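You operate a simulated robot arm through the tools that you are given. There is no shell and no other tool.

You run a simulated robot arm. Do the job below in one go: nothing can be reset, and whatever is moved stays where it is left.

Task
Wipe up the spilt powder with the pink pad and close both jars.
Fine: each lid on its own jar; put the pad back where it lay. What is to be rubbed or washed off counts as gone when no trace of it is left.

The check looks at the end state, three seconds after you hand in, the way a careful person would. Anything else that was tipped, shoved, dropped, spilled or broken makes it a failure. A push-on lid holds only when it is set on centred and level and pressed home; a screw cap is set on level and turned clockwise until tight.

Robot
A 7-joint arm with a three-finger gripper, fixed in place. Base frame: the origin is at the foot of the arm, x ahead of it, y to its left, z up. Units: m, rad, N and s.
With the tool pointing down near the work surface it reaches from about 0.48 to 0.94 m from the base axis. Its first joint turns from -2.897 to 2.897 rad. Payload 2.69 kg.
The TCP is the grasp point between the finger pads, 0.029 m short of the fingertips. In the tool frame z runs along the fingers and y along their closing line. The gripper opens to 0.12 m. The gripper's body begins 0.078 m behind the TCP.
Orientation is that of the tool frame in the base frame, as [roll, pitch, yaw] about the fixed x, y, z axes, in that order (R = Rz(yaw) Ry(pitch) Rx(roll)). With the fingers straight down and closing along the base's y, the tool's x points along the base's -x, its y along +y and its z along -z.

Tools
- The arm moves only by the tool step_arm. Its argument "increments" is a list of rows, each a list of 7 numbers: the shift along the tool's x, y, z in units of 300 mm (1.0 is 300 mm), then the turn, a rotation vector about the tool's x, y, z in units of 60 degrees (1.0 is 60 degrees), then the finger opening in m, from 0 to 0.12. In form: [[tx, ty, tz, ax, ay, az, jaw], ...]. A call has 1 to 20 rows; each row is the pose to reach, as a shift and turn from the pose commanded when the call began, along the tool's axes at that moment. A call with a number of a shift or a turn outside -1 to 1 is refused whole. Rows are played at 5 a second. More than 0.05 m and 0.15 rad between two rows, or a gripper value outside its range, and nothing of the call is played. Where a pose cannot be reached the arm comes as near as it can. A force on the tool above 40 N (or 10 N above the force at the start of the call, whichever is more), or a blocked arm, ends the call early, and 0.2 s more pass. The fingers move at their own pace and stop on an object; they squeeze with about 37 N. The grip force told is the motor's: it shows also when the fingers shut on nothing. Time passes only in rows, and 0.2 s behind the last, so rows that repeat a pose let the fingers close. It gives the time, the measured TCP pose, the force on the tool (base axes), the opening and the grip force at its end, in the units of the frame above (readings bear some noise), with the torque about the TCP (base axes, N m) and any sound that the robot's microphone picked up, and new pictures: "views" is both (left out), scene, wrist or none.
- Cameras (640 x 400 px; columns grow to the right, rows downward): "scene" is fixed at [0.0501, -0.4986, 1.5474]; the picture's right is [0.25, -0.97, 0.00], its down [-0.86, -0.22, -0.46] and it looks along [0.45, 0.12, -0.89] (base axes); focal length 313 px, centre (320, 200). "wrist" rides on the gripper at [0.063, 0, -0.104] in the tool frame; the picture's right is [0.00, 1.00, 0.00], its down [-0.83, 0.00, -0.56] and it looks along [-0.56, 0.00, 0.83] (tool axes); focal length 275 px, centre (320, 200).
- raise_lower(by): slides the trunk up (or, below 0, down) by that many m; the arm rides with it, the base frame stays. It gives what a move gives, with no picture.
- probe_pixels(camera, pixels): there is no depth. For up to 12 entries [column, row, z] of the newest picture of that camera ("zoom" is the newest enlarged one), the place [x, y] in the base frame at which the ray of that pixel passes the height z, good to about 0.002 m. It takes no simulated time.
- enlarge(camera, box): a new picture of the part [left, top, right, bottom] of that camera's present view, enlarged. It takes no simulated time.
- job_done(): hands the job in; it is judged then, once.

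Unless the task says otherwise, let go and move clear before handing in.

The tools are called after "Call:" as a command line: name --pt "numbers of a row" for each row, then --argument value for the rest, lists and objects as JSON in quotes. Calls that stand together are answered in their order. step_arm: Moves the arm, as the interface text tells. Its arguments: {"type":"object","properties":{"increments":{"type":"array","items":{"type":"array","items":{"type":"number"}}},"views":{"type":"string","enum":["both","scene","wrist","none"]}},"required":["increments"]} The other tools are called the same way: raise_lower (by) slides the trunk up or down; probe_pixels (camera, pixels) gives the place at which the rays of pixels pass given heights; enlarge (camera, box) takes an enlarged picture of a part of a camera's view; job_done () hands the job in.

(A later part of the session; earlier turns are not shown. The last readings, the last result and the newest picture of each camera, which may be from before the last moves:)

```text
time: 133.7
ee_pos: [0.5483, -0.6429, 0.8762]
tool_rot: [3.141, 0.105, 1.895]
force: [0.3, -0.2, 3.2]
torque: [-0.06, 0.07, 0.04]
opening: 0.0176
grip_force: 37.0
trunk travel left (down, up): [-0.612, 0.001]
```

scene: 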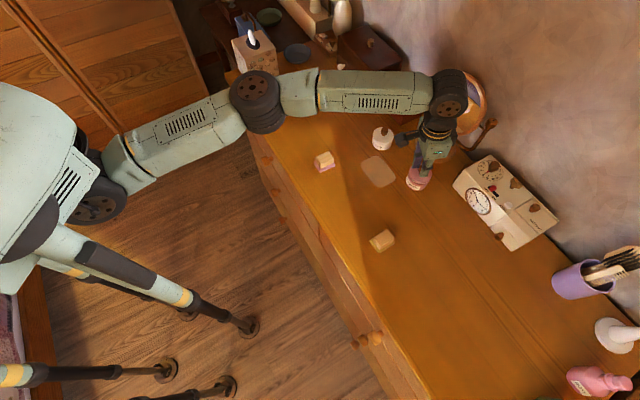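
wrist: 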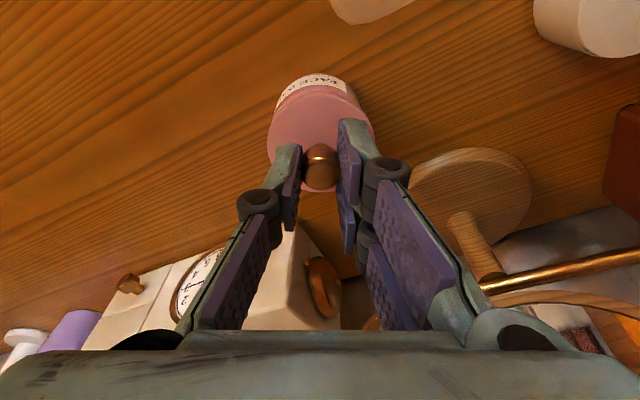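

Light contact at 3 N. Now I'll open by just a few millimetres and look.

Call:
step_arm --pt "0 0 0 0 0 0 0.0185" --pt "0 0 0 0 0 0 0.02" --pt "0 0 0 0 0 0 0.0215" --pt "0 0 0 0 0 0 0.0215" --views "both"

Call:
enlarge --camera "scene" --box '[404, 164, 436, 196]'

Call:
enlarge --camera "wrist" --box '[255, 65, 385, 195]'

```text
time: 134.7
ee_pos: [0.548, -0.6416, 0.8759]
tool_rot: [3.141, 0.104, 1.897]
force: [-0.6, 0.3, 0.6]
torque: [0.01, -0.01, -0.02]
opening: 0.0215
grip_force: 0.2
trunk travel left (down, up): [-0.612, 0.001]
heard: snap
```

scene: 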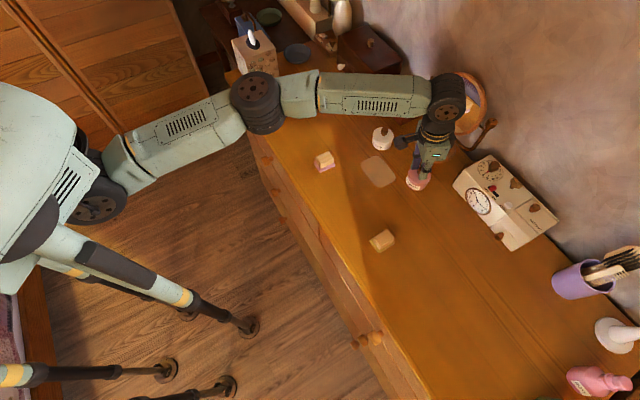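
wrist: 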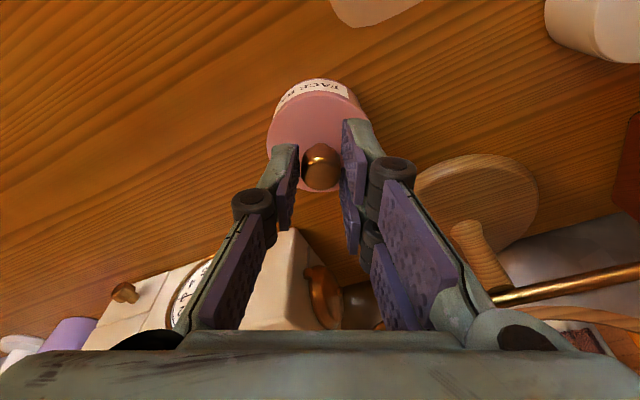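

```text
12.50 times, centred on (420, 180) of scene
```

zoom: 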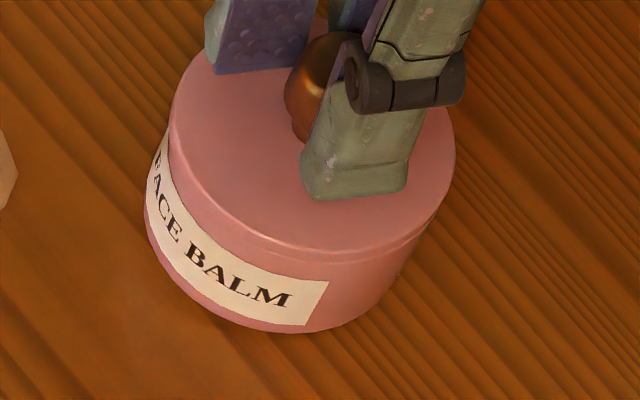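

```text
3.08 times, centred on (320, 130) of wrist
```

zoom: 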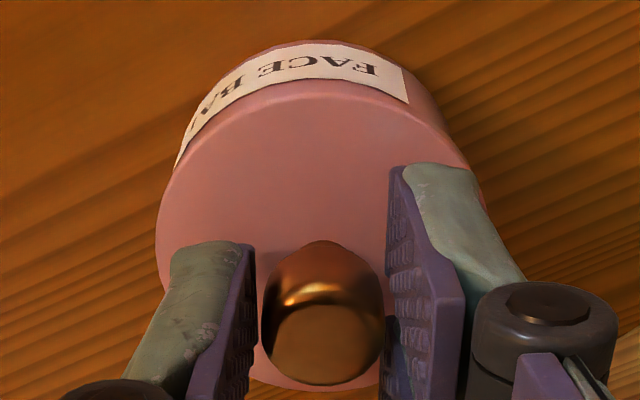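

I heard the snap as the fingers let go, and the lid sits concentric. I'll open further and rise a little, then check that it stays.

Call:
step_arm --pt "0 0 0 0 0 0 0.025" --pt "0 0 0 0 0 0 0.03" --pt "0 0 0 0 0 0 0.036" --pt "0 0 0 0 0 0 0.036" --pt "-0.005 0 -0.047 0 0 0 0.036" --pt "-0.0106 0 -0.1 0 0 0 0.036" --pt "-0.0106 0 -0.1 0 0 0 0.036" --views "both"

Call:
enlarge --camera "scene" --box '[404, 164, 436, 196]'

Call:
enlarge --camera "wrist" --box '[255, 45, 385, 165]'

```text
time: 136.3
ee_pos: [0.5475, -0.6434, 0.9053]
tool_rot: [3.141, 0.104, 1.895]
force: [-0.4, 0.6, 0.5]
torque: [0.0, -0.02, 0.01]
opening: 0.0361
grip_force: 0.0
trunk travel left (down, up): [-0.612, 0.001]
```

scene: 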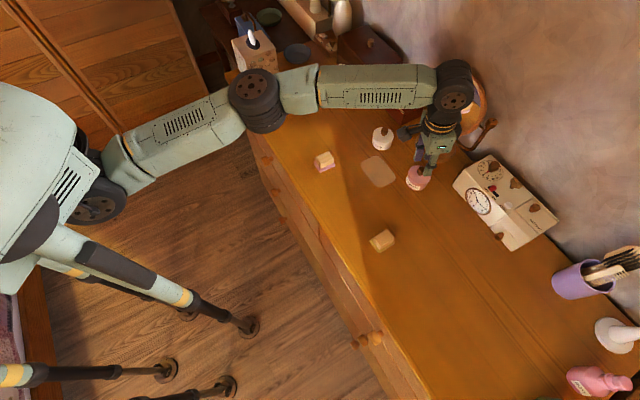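
wrist: 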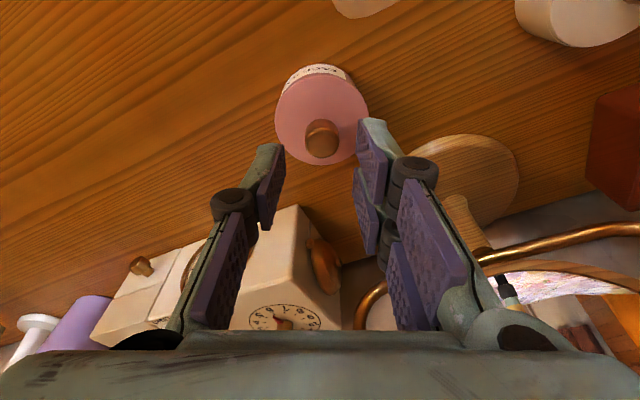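

```text
12.50 times, centred on (420, 180) of scene
```

zoom: 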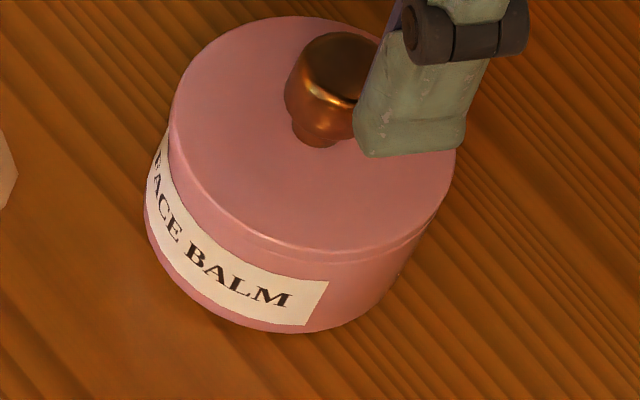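

```text
3.33 times, centred on (320, 105) of wrist
```

zoom: 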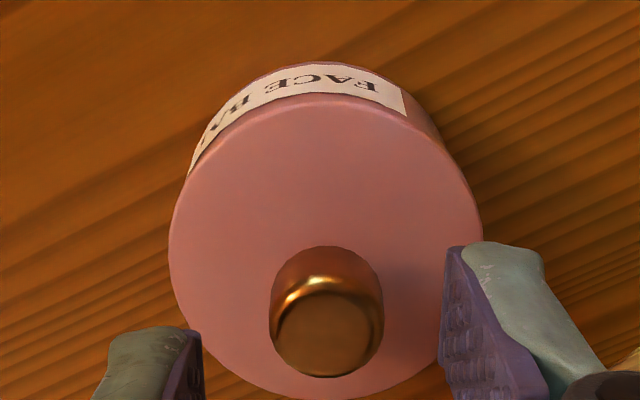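

The lid stays centred and upright after release. I'll zoom on the seam of both jars to compare.

Call:
enlarge --camera "scene" --box '[410, 172, 432, 190]'

Call:
enlarge --camera "scene" --box '[372, 126, 394, 152]'

```text
16.00 times, centred on (421, 181) of scene
```

zoom: 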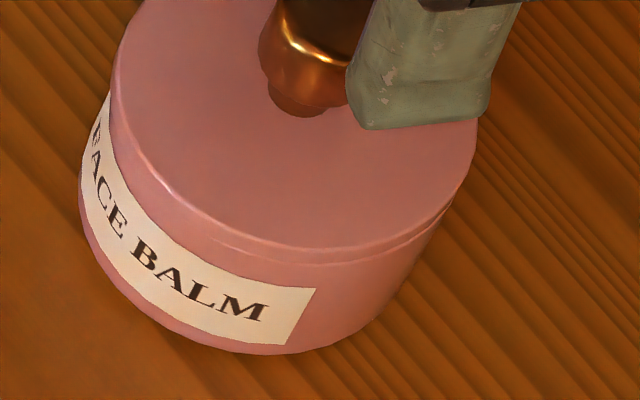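

```text
15.38 times, centred on (383, 139) of scene
```

zoom: 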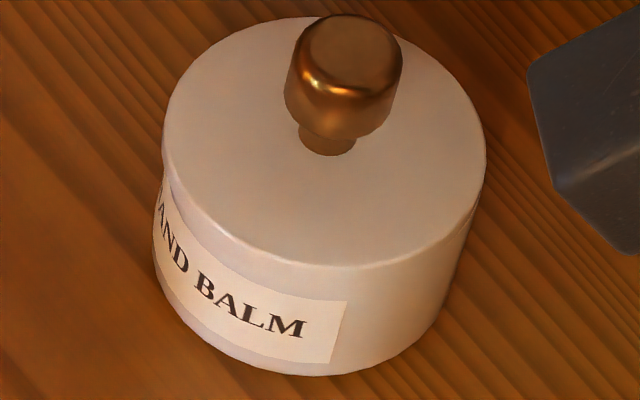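

The pink lid shows a faint ledge at the front right, so I'll press it home with the two fingertips on its plate either side of the knob, as I did on the white one.

Call:
step_arm --pt "-0.0196 0.004 0.002 0 0 0 0.036" --pt "-0.015 0.004 0.045 0 0 0 0.036" --pt "-0.0083 0.004 0.108 0 0 0 0.036" --pt "-0.0083 0.004 0.108 0 0 0 0.036" --pt "-0.0083 0.004 0.108 0 0 0 0.036" --views "both"

Call:
enlarge --camera "scene" --box '[404, 164, 436, 196]'

Call:
enlarge --camera "wrist" --box '[245, 65, 395, 200]'

```text
time: 137.5
ee_pos: [0.552, -0.6481, 0.8751]
tool_rot: [-3.142, 0.106, 1.897]
force: [0.2, 0.8, -0.1]
torque: [-0.01, -0.02, 0.03]
opening: 0.0359
grip_force: 0.0
trunk travel left (down, up): [-0.612, 0.001]
```

scene: 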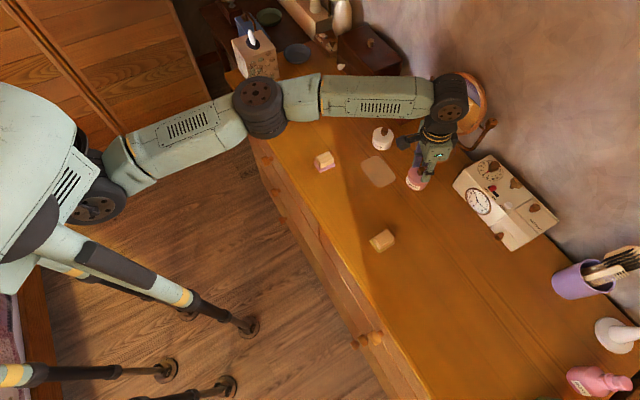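
wrist: 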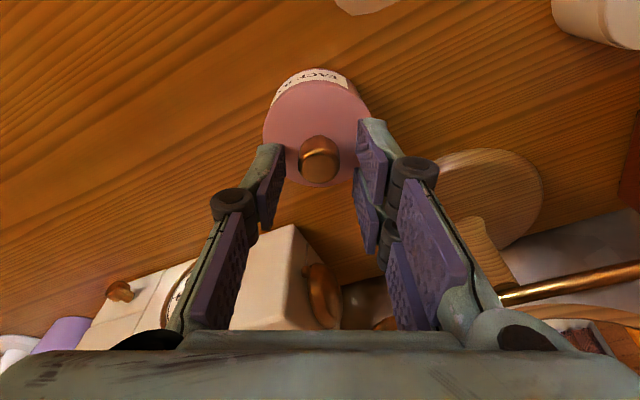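

```text
12.50 times, centred on (420, 180) of scene
```

zoom: 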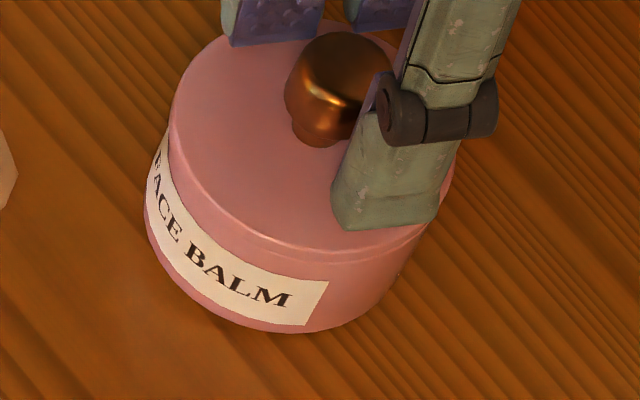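

```text
2.96 times, centred on (320, 132) of wrist
```

zoom: 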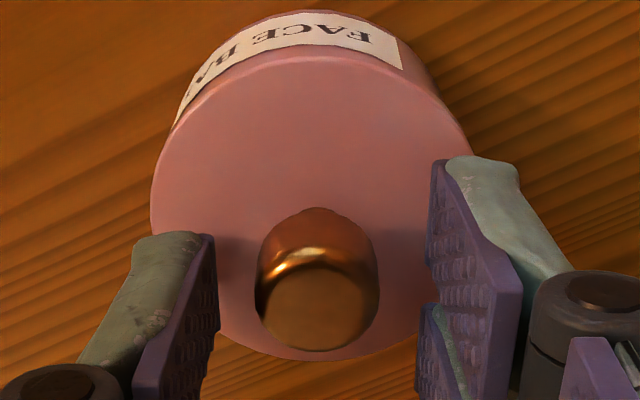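

Both fingertips are above the plate on either side of the knob. I'll press down in steps.

Call:
step_arm --pt "0.0006 0 0.006 0 0 0 0.036" --pt "0.0012 0 0.012 0 0 0 0.036" --pt "0.0015 0 0.015 0 0 0 0.036" --pt "0.0015 0 0.015 0 0 0 0.036" --views "none"

```text
time: 138.5
ee_pos: [0.5506, -0.6475, 0.8707]
tool_rot: [3.141, 0.105, 1.895]
force: [2.3, -2.3, 8.3]
torque: [0.14, -0.18, -0.03]
opening: 0.0367
grip_force: 0.7
trunk travel left (down, up): [-0.612, 0.001]
```

Call:
step_arm --pt "0.0003 0 0.003 0 0 0 0.036" --pt "0.0006 0 0.006 0 0 0 0.036" --pt "0.0009 0 0.009 0 0 0 0.036" --pt "0.0009 0 0.009 0 0 0 0.036" --views "both"

Call:
enlarge --camera "scene" --box '[404, 164, 436, 196]'

```text
time: 139.5
ee_pos: [0.5518, -0.6469, 0.8698]
tool_rot: [3.14, 0.11, 1.897]
force: [6.7, -0.7, 26.1]
torque: [0.61, -0.58, -0.31]
opening: 0.0377
grip_force: 5.6
trunk travel left (down, up): [-0.612, 0.001]
```

scene: 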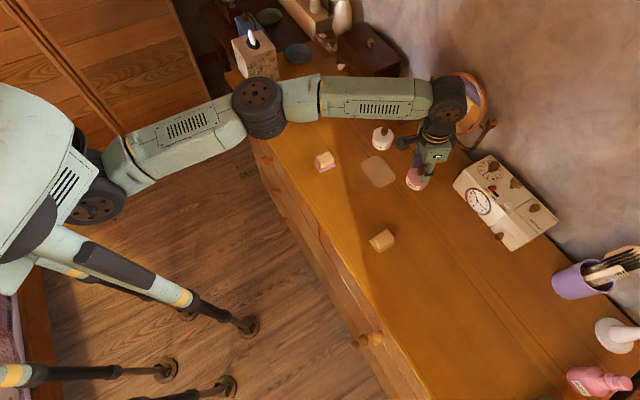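
wrist: 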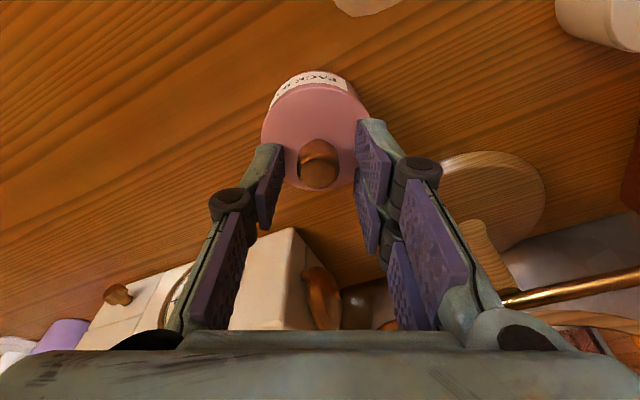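

```text
12.50 times, centred on (420, 180) of scene
```

zoom: 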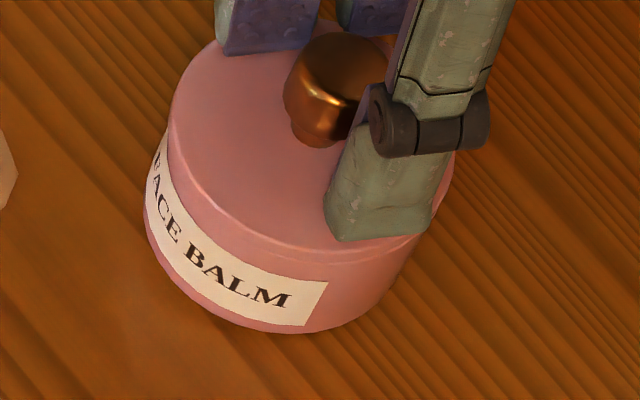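

The press is one-sided (right fingertip only) at 26 N with no new sound and no movement of the lid, so I'll stop pressing, rise, and inspect the lid closely.

Call:
step_arm --pt "-0.003 0 -0.03 0 0 0 0.036" --pt "-0.008 0 -0.08 0 0 0 0.036" --pt "-0.013 0 -0.13 0 0 0 0.036" --pt "-0.018 0 -0.18 0 0 0 0.036" --pt "-0.018 0 -0.18 0 0 0 0.036" --views "both"

Call:
enlarge --camera "scene" --box '[406, 164, 434, 192]'

Call:
enlarge --camera "wrist" --box '[265, 35, 375, 150]'

```text
time: 140.7
ee_pos: [0.552, -0.6482, 0.9209]
tool_rot: [-3.142, 0.106, 1.895]
force: [0.1, 0.3, 0.0]
torque: [0.01, -0.01, 0.0]
opening: 0.036
grip_force: 0.0
trunk travel left (down, up): [-0.612, 0.001]
```

scene: 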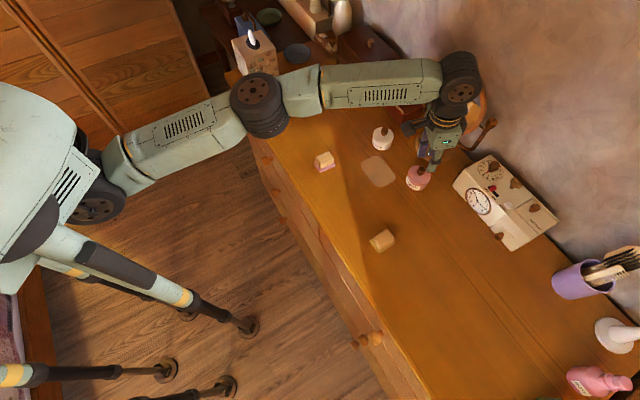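
wrist: 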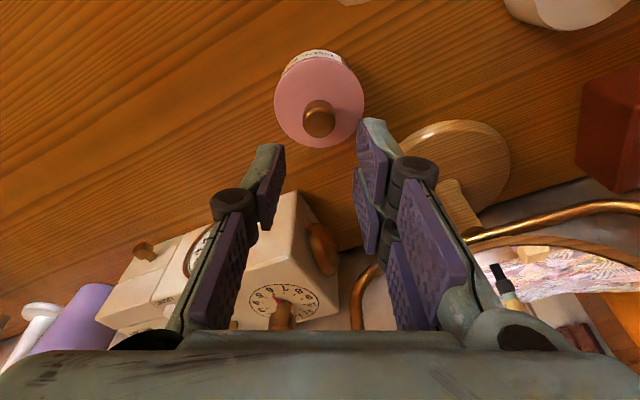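

```text
14.29 times, centred on (420, 178) of scene
```

zoom: 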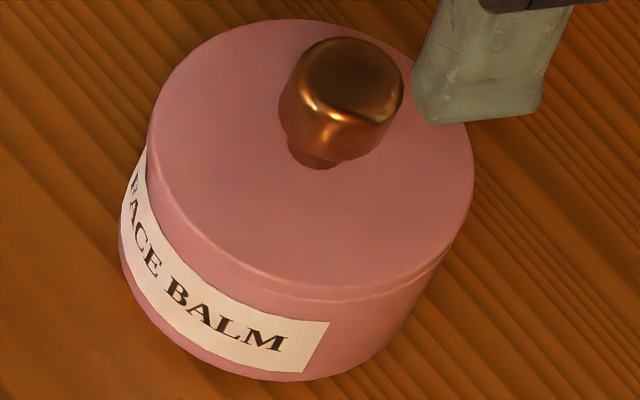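

```text
3.48 times, centred on (320, 92) of wrist
```

zoom: 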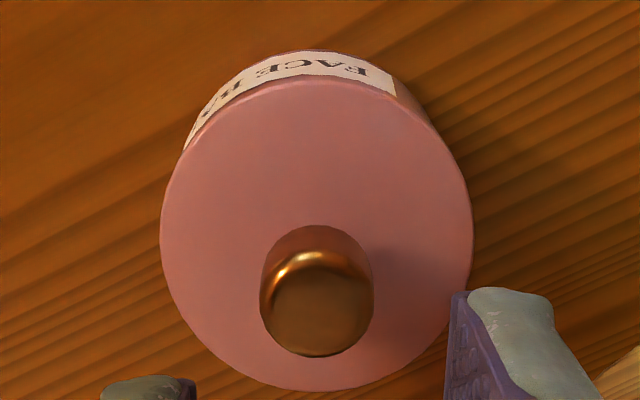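

Both lids look level and concentric. The tilted hand makes the plate press uneven, so I'll instead re-grip the pink knob and push straight down through it to be sure it is home.

Call:
step_arm --pt "0.0232 -0.002 -0.0025 0 0 0 0.045" --pt "0.028 -0.002 0.045 0 0 0 0.045" --pt "0.033 -0.002 0.09 0 0 0 0.045" --pt "0.037 -0.002 0.128 0 0 0 0.045" --pt "0.0387 -0.002 0.143 0 0 0 0.045" --pt "0.0387 -0.002 0.143 0 0 0 0.045" --pt "0.0387 -0.002 0.143 0 0 0 0.045" --views "both"

Call:
enlarge --camera "wrist" --box '[250, 70, 390, 200]'

```text
time: 142.3
ee_pos: [0.549, -0.6427, 0.8769]
tool_rot: [3.141, 0.104, 1.896]
force: [-0.5, -0.9, 0.2]
torque: [0.01, -0.02, -0.01]
opening: 0.045
grip_force: 0.0
trunk travel left (down, up): [-0.612, 0.001]
```

scene: 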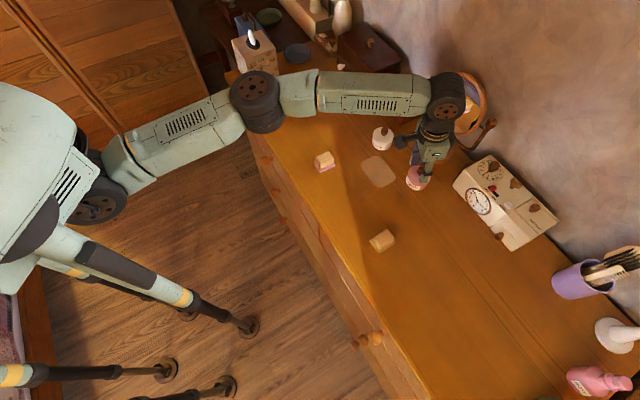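
wrist: 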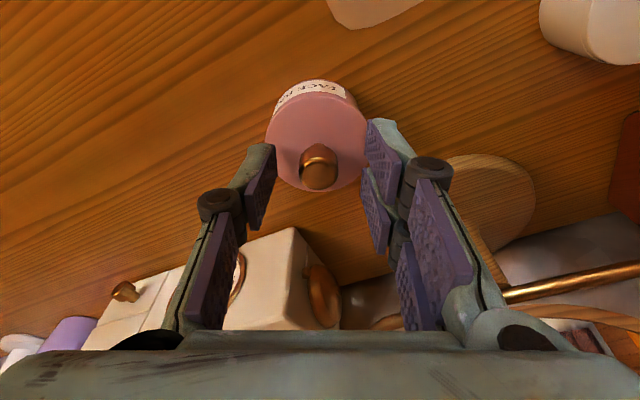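

```text
3.08 times, centred on (320, 135) of wrist
```

zoom: 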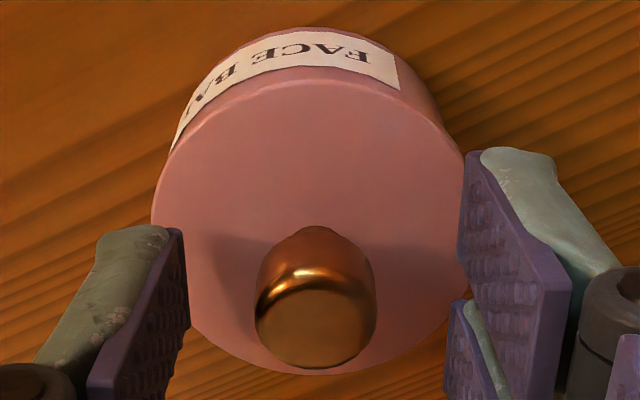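

The knob is about 0.9 mm to −y of the finger centre; I'll correct that and close.

Call:
step_arm --pt "0 -0.003 0 0 0 0 0.045" --pt "0 -0.003 0 0 0 0 0.035" --pt "0 -0.003 0 0 0 0 0.025" --pt "0 -0.003 0 0 0 0 0.015" --pt "0 -0.003 0 0 0 0 0.01" --pt "0 -0.003 0 0 0 0 0.01" --pt "0 -0.003 0 0 0 0 0.01" --views "none"

Call:
step_arm --pt "0.0003 0 0.003 0 0 0 0.01" --pt "0.0006 0 0.006 0 0 0 0.01" --pt "0.0009 0 0.009 0 0 0 0.01" --pt "0.0009 0 0.009 0 0 0 0.01" --views "none"

```text
time: 143.9
ee_pos: [0.5485, -0.6413, 0.8778]
tool_rot: [3.14, 0.106, 1.896]
force: [-0.4, -0.2, 1.4]
torque: [-0.06, 0.02, 0.02]
opening: 0.018
grip_force: 37.0
trunk travel left (down, up): [-0.612, 0.001]
heard: snap
```

```text
time: 144.9
ee_pos: [0.5474, -0.6412, 0.8782]
tool_rot: [-3.141, 0.11, 1.896]
force: [3.1, 0.0, 15.7]
torque: [-0.25, 0.11, 0.04]
opening: 0.0179
grip_force: 36.9
trunk travel left (down, up): [-0.612, 0.001]
```

A snap was heard as the fingers closed on the knob. I'll look at the lid now while holding it at 16 N.

Call:
enlarge --camera "scene" --box '[406, 164, 434, 192]'

Call:
step_arm --pt "0.0003 0 0.003 0 0 0 0.01" --pt "0.0006 0 0.006 0 0 0 0.01" --pt "0.0009 0 0.009 0 0 0 0.01" --pt "0.0009 0 0.009 0 0 0 0.01" --views "both"

Call:
enlarge --camera "scene" --box '[406, 164, 434, 192]'

Call:
enlarge --camera "wrist" --box '[255, 65, 385, 145]'

```text
14.29 times, centred on (420, 178) of scene
```

zoom: 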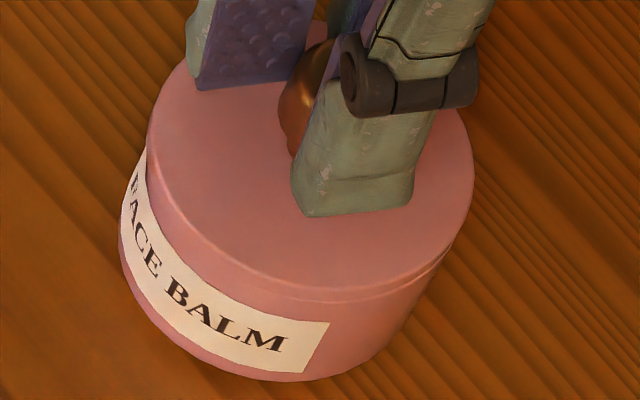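

```text
time: 145.9
ee_pos: [0.5472, -0.6402, 0.8768]
tool_rot: [3.14, 0.112, 1.895]
force: [5.7, -1.8, 32.9]
torque: [-0.02, 0.06, 0.0]
opening: 0.0177
grip_force: 37.3
trunk travel left (down, up): [-0.612, 0.001]
```

scene: 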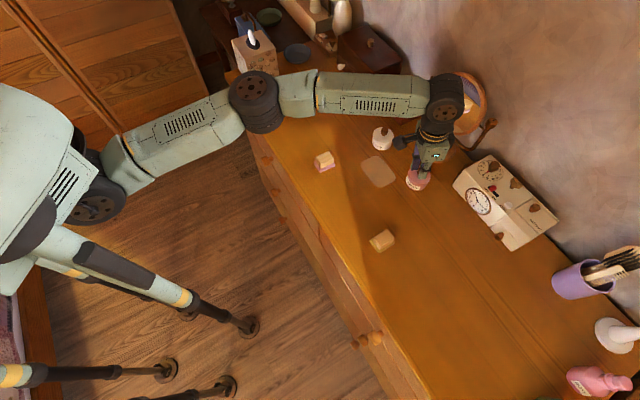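
wrist: 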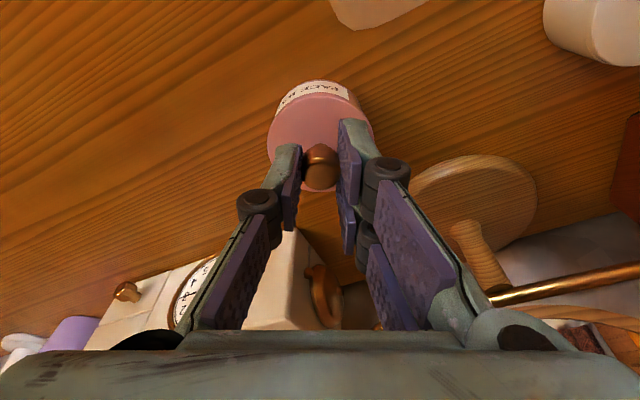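

```text
14.29 times, centred on (420, 178) of scene
```

zoom: 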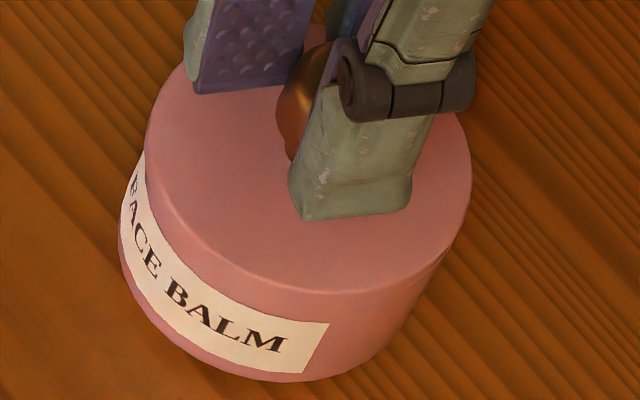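

```text
4.92 times, centred on (320, 105) of wrist
```

zoom: 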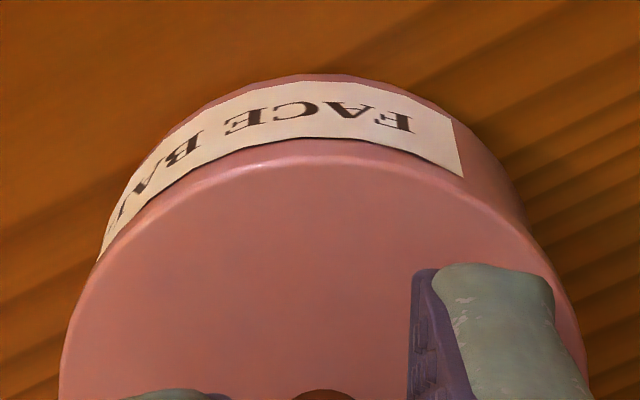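

At 33 N the seam closes completely. I'll relax to a light load and see whether it stays closed.

Call:
step_arm --pt "-0.0004 0 -0.004 0 0 0 0.01" --pt "-0.0008 0 -0.008 0 0 0 0.01" --pt "-0.0012 0 -0.012 0 0 0 0.01" --pt "-0.0014 0 -0.0145 0 0 0 0.01" --pt "-0.0014 0 -0.0145 0 0 0 0.01" --pt "-0.0014 0 -0.0145 0 0 0 0.01" --views "both"

Call:
enlarge --camera "scene" --box '[406, 164, 434, 192]'

Call:
enlarge --camera "wrist" --box '[255, 65, 385, 145]'

```text
time: 147.3
ee_pos: [0.5475, -0.6406, 0.8766]
tool_rot: [-3.141, 0.105, 1.893]
force: [-1.3, 0.1, 13.3]
torque: [-0.26, 0.08, -0.03]
opening: 0.0179
grip_force: 37.0
trunk travel left (down, up): [-0.612, 0.001]
```

scene: 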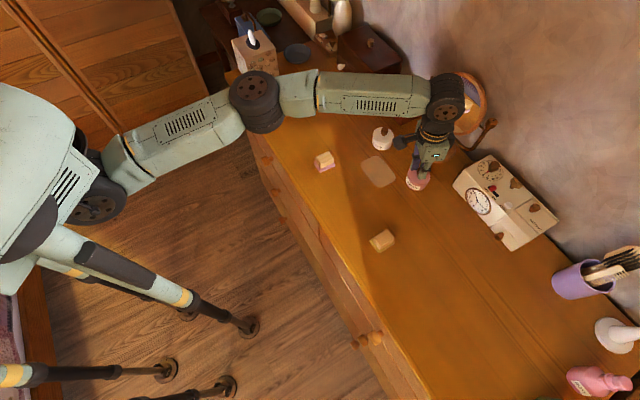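
wrist: 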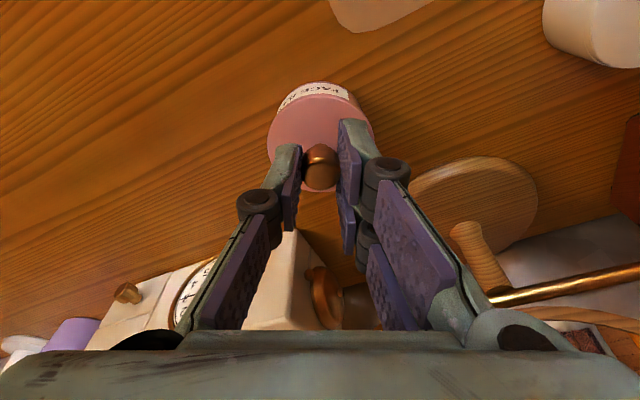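

```text
14.29 times, centred on (420, 178) of scene
```

zoom: 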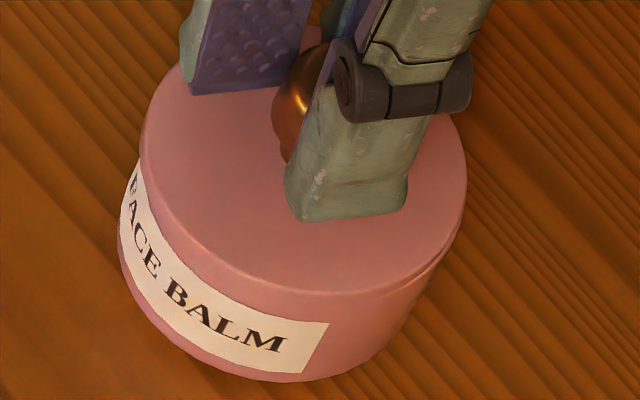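

```text
4.92 times, centred on (320, 105) of wrist
```

zoom: 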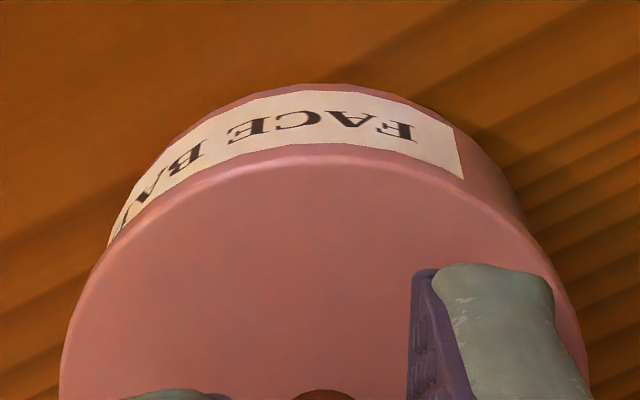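

The lid can still slide on the rim (it moved about 1.4 mm inward relative to the jar label), so gripping had freed it again. I'll ease the load, shift back outward about 0.9 mm, and check the fit before letting go gently like the time it snapped.

Call:
step_arm --pt "-0.0006 0 -0.006 0 0 0 0.01" --pt "-0.0009 0 -0.009 0 0 0 0.01" --pt "-0.0037 0 -0.0087 0 0 0 0.01" --pt "-0.0037 0 -0.0087 0 0 0 0.01" --pt "-0.0037 0 -0.0067 0 0 0 0.01" --pt "-0.0037 0 -0.0067 0 0 0 0.01" --pt "-0.0037 0 -0.0067 0 0 0 0.01" --views "both"

Call:
enlarge --camera "scene" --box '[406, 164, 434, 192]'

Call:
enlarge --camera "wrist" --box '[255, 65, 385, 145]'

```text
time: 148.9
ee_pos: [0.5489, -0.6415, 0.8771]
tool_rot: [3.14, 0.105, 1.896]
force: [-0.3, -0.7, 0.6]
torque: [0.01, -0.01, -0.03]
opening: 0.0178
grip_force: 37.5
trunk travel left (down, up): [-0.612, 0.001]
```

scene: 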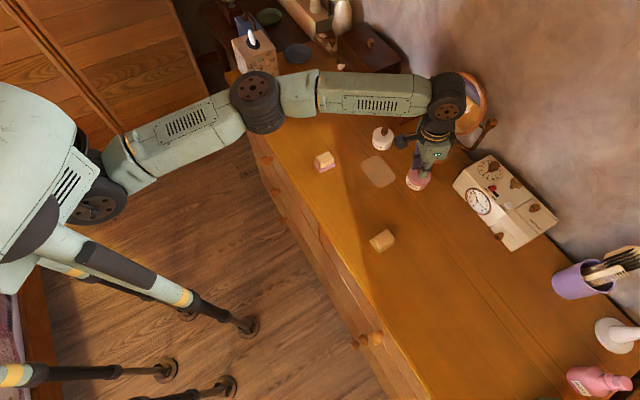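
wrist: 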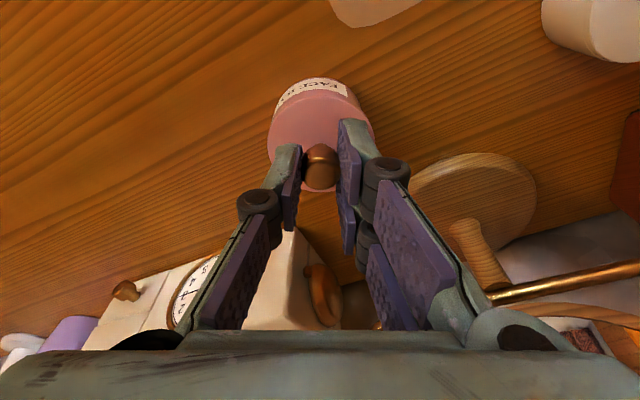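

```text
14.29 times, centred on (420, 178) of scene
```

zoom: 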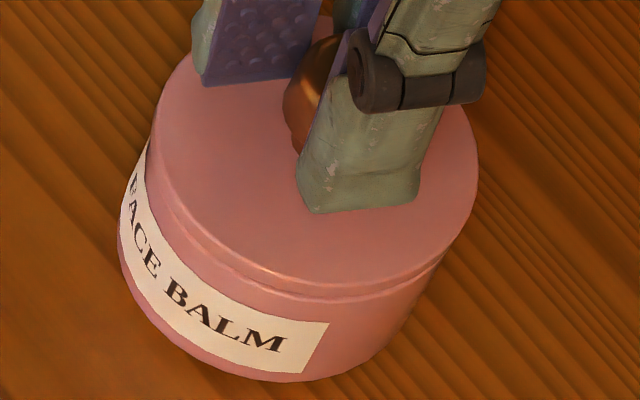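

```text
4.92 times, centred on (320, 105) of wrist
```

zoom: 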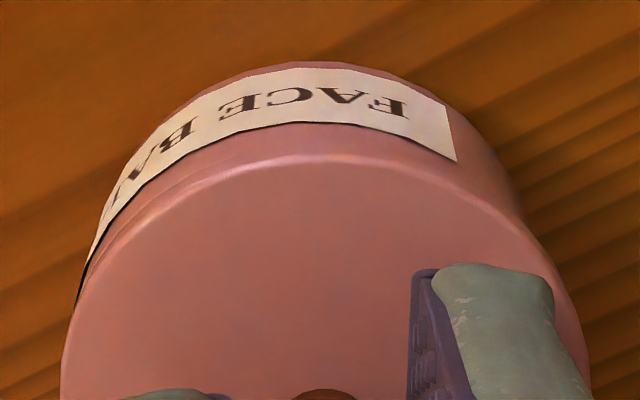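

At no load the lid hovers about 2 mm above the rim, within ~0.6 mm of centred. I'll trim 0.4 mm inward and 0.3 mm to −y, and lower to light contact.

Call:
step_arm --pt "0.0013 -0.001 -0.0001 0 0 0 0.01" --pt "0.0015 -0.001 0.002 0 0 0 0.01" --pt "0.0017 -0.001 0.004 0 0 0 0.01" --pt "0.0017 -0.001 0.004 0 0 0 0.01" --pt "0.0017 -0.001 0.004 0 0 0 0.01" --views "none"

Call:
step_arm --pt "0.0001 0 0.0015 0 0 0 0.01" --pt "0.0003 0 0.003 0 0 0 0.01" --pt "0.0003 0 0.003 0 0 0 0.01" --pt "0.0003 0 0.003 0 0 0 0.01" --views "both"

Call:
enlarge --camera "scene" --box '[406, 164, 434, 192]'

```text
time: 150.1
ee_pos: [0.547, -0.6428, 0.8777]
tool_rot: [3.142, 0.105, 1.895]
force: [0.2, -0.7, 0.7]
torque: [-0.01, 0.0, -0.01]
opening: 0.0174
grip_force: 37.1
trunk travel left (down, up): [-0.612, 0.001]
```

```text
time: 151.1
ee_pos: [0.5469, -0.6416, 0.8774]
tool_rot: [3.14, 0.106, 1.896]
force: [0.2, -1.9, 7.2]
torque: [-0.09, 0.19, 0.03]
opening: 0.0175
grip_force: 37.0
trunk travel left (down, up): [-0.612, 0.001]
```

scene: 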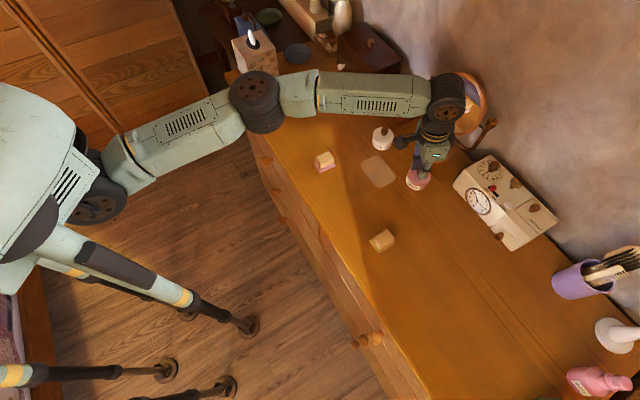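
wrist: 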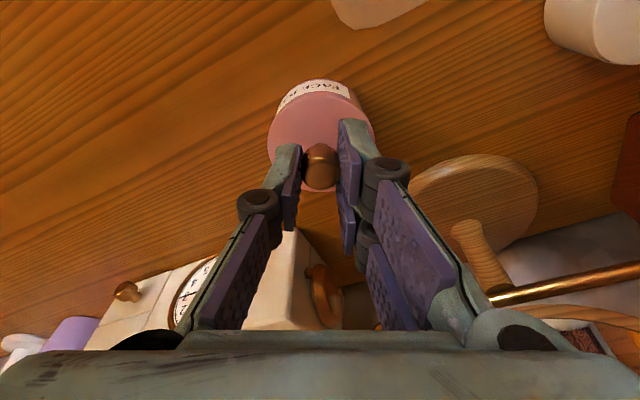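

```text
14.29 times, centred on (420, 178) of scene
```

zoom: 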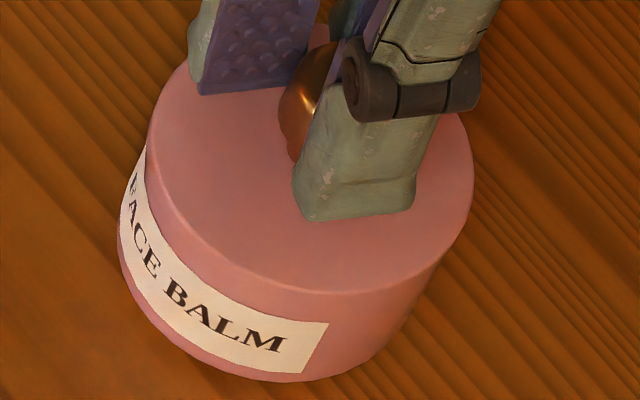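

No seam visible now and the lid is concentric at 7 N. I'll open in very small steps and listen for the snap.

Call:
step_arm --pt "0 0 0 0 0 0 0.0185" --pt "0 0 0 0 0 0 0.02" --pt "0 0 0 0 0 0 0.0215" --pt "0 0 0 0 0 0 0.0215" --views "both"

Call:
enlarge --camera "scene" --box '[406, 164, 434, 192]'

Call:
enlarge --camera "wrist" --box '[250, 70, 390, 200]'

```text
time: 152.1
ee_pos: [0.5469, -0.6411, 0.8767]
tool_rot: [3.142, 0.105, 1.894]
force: [0.3, -0.6, 0.0]
torque: [0.02, 0.02, 0.02]
opening: 0.0218
grip_force: 0.1
trunk travel left (down, up): [-0.612, 0.001]
heard: snap
```

scene: 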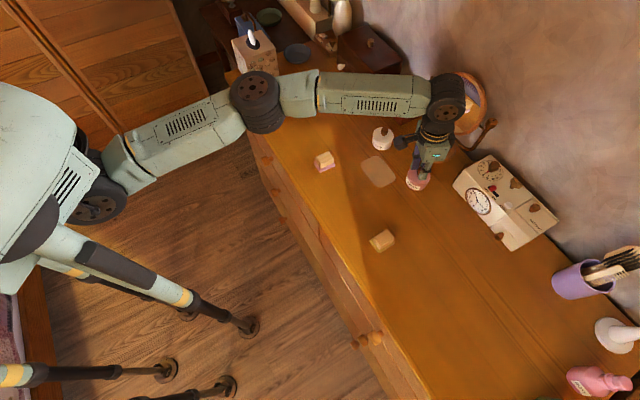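
wrist: 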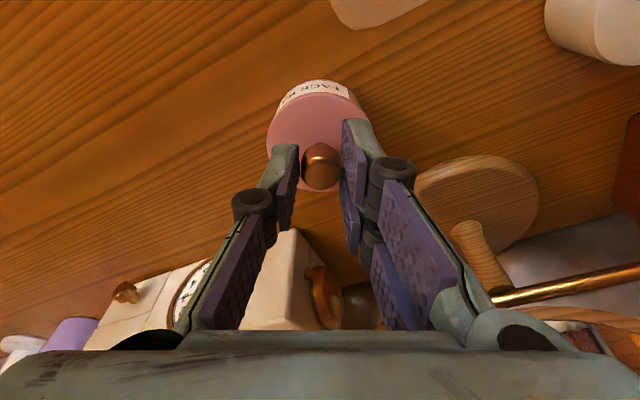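

```text
14.29 times, centred on (420, 178) of scene
```

zoom: 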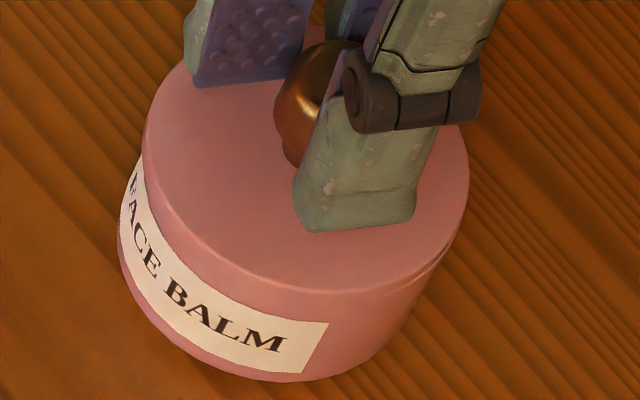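

```text
3.08 times, centred on (320, 135) of wrist
```

zoom: 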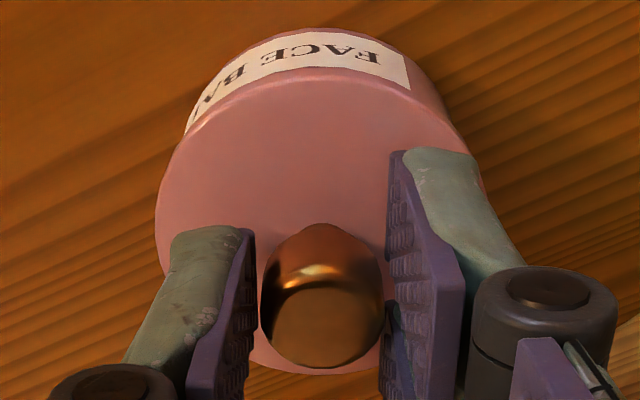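

Snap heard again as it let go. I'll open fully, rise, and check that it stays.

Call:
step_arm --pt "0 0 0 0 0 0 0.025" --pt "0 0 0 0 0 0 0.03" --pt "0 0 0 0 0 0 0.036" --pt "0 0 0 0 0 0 0.036" --pt "-0.005 0 -0.047 0 0 0 0.036" --pt "-0.0106 0 -0.1 0 0 0 0.036" --pt "-0.0106 0 -0.1 0 0 0 0.036" --views "both"

Call:
enlarge --camera "scene" --box '[406, 164, 434, 192]'

Call:
enlarge --camera "wrist" --box '[255, 45, 385, 165]'

```text
time: 153.7
ee_pos: [0.5472, -0.6418, 0.9073]
tool_rot: [-3.141, 0.104, 1.896]
force: [-0.4, -0.3, 0.4]
torque: [0.03, -0.01, 0.03]
opening: 0.036
grip_force: 0.1
trunk travel left (down, up): [-0.612, 0.001]
```

scene: 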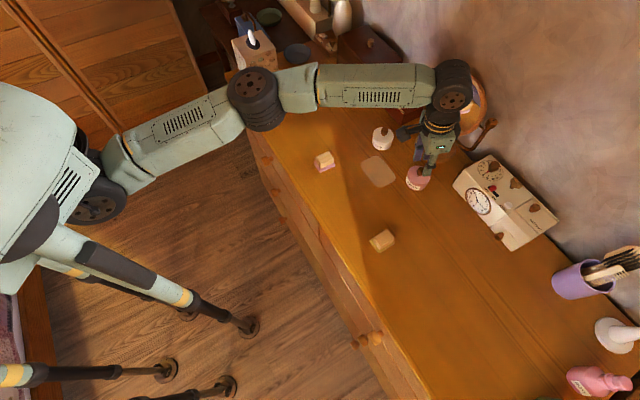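
wrist: 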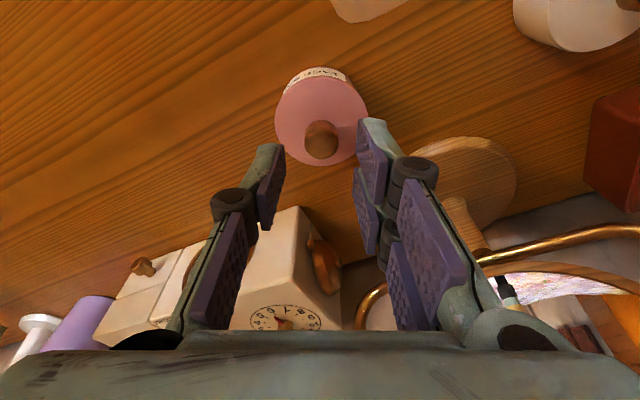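

```text
14.29 times, centred on (420, 178) of scene
```

zoom: 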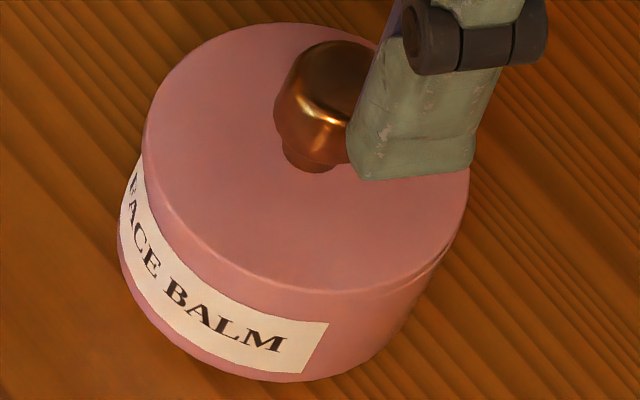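

```text
3.33 times, centred on (320, 105) of wrist
```

zoom: 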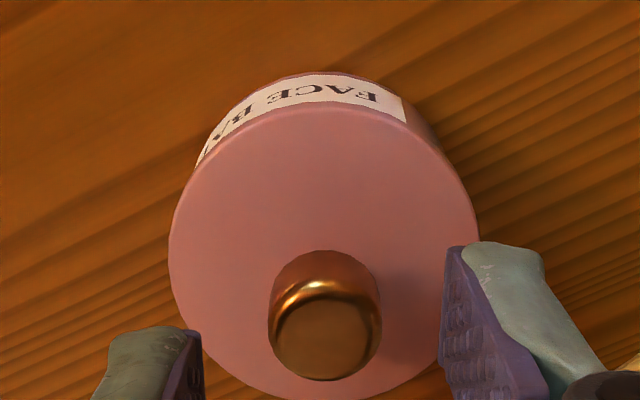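

The lid stays level and concentric, and its height above the label matches the white jar's. As with the white one, I'll finish with an even plate press, adding a small roll so both sides of the tilted fingers touch together.

Call:
step_arm --pt "-0.0143 0.012 0.0015 -0.015 0 0 0.036" --pt "-0.0143 0.012 0.0015 -0.03 0 0 0.036" --pt "-0.01 0.012 0.04 -0.03 0 0 0.036" --pt "-0.006 0.012 0.08 -0.03 0 0 0.036" --pt "-0.0035 0.012 0.105 -0.03 0 0 0.036" --pt "-0.0035 0.012 0.105 -0.03 0 0 0.036" --views "both"

Call:
enlarge --camera "scene" --box '[406, 164, 434, 192]'

Call:
enlarge --camera "wrist" --box '[245, 65, 395, 200]'

```text
time: 155.1
ee_pos: [0.5532, -0.6448, 0.8764]
tool_rot: [3.11, 0.105, 1.896]
force: [1.5, -0.4, -0.1]
torque: [-0.03, 0.01, -0.04]
opening: 0.0358
grip_force: 0.0
trunk travel left (down, up): [-0.612, 0.001]
```

scene: 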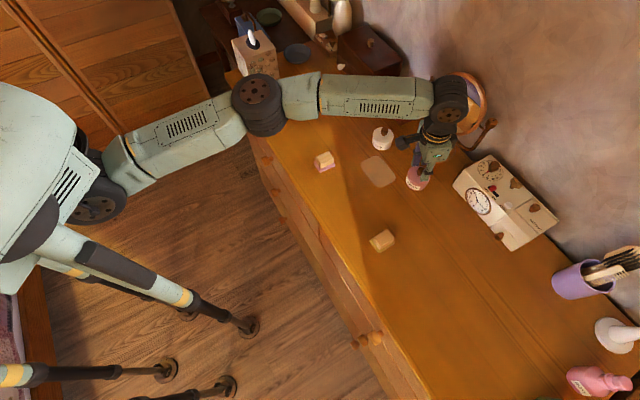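
wrist: 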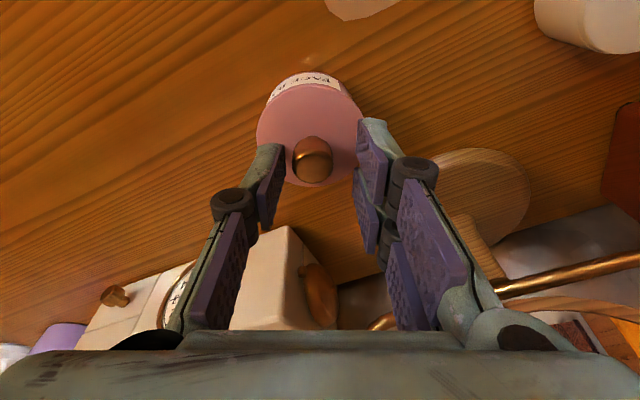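

```text
14.29 times, centred on (420, 178) of scene
```

zoom: 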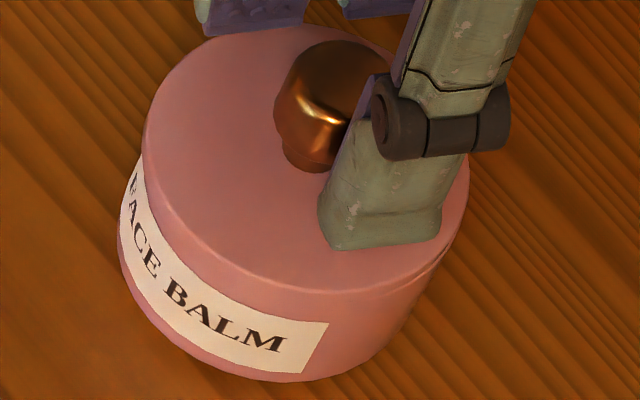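

```text
2.96 times, centred on (320, 132) of wrist
```

zoom: 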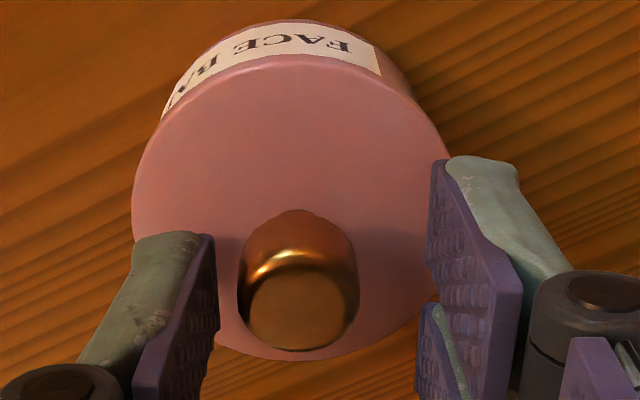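

The right prong is close to the lid's edge, so I'll shift 4 mm to −y to straddle the knob evenly, then press gently.

Call:
step_arm --pt "0 -0.007 0 0 0 0 0.036" --pt "0 -0.013 0 0 0 0 0.036" --pt "0.0005 -0.013 0.006 0 0 0 0.036" --pt "0.001 -0.013 0.012 0 0 0 0.036" --pt "0.0014 -0.013 0.016 0 0 0 0.036" --pt "0.0014 -0.013 0.016 0 0 0 0.036" --views "wrist"

```text
time: 156.5
ee_pos: [0.5486, -0.6462, 0.8704]
tool_rot: [3.11, 0.102, 1.895]
force: [-0.2, -0.8, 0.5]
torque: [-0.02, 0.0, 0.01]
opening: 0.0361
grip_force: 0.0
trunk travel left (down, up): [-0.612, 0.001]
```

wrist: 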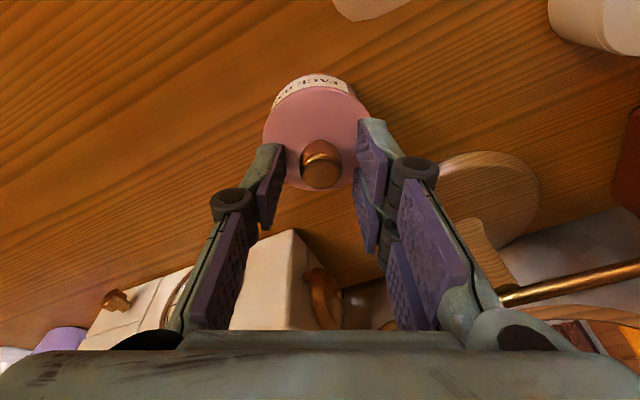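

The knob is now centred at column 320 between the fingers. I'll lower to contact and press.

Call:
step_arm --pt "0.0003 0 0.003 0 0 0 0.036" --pt "0.0006 0 0.006 0 0 0 0.036" --pt "0.0006 0 0.006 0 0 0 0.036" --pt "0.0006 0 0.006 0 0 0 0.036" --views "none"

Call:
step_arm --pt "0.0003 0 0.003 0 0 0 0.036" --pt "0.0006 0 0.006 0 0 0 0.036" --pt "0.0006 0 0.006 0 0 0 0.036" --views "none"

```text
time: 157.5
ee_pos: [0.5491, -0.6464, 0.8698]
tool_rot: [3.109, 0.106, 1.896]
force: [1.6, 0.5, 11.0]
torque: [0.1, -0.05, -0.02]
opening: 0.0367
grip_force: 0.8
trunk travel left (down, up): [-0.612, 0.001]
```

```text
time: 158.3
ee_pos: [0.5491, -0.6458, 0.87]
tool_rot: [3.109, 0.109, 1.895]
force: [1.6, -4.9, 22.8]
torque: [0.15, 0.02, 0.0]
opening: 0.0372
grip_force: 1.0
trunk travel left (down, up): [-0.612, 0.001]
```

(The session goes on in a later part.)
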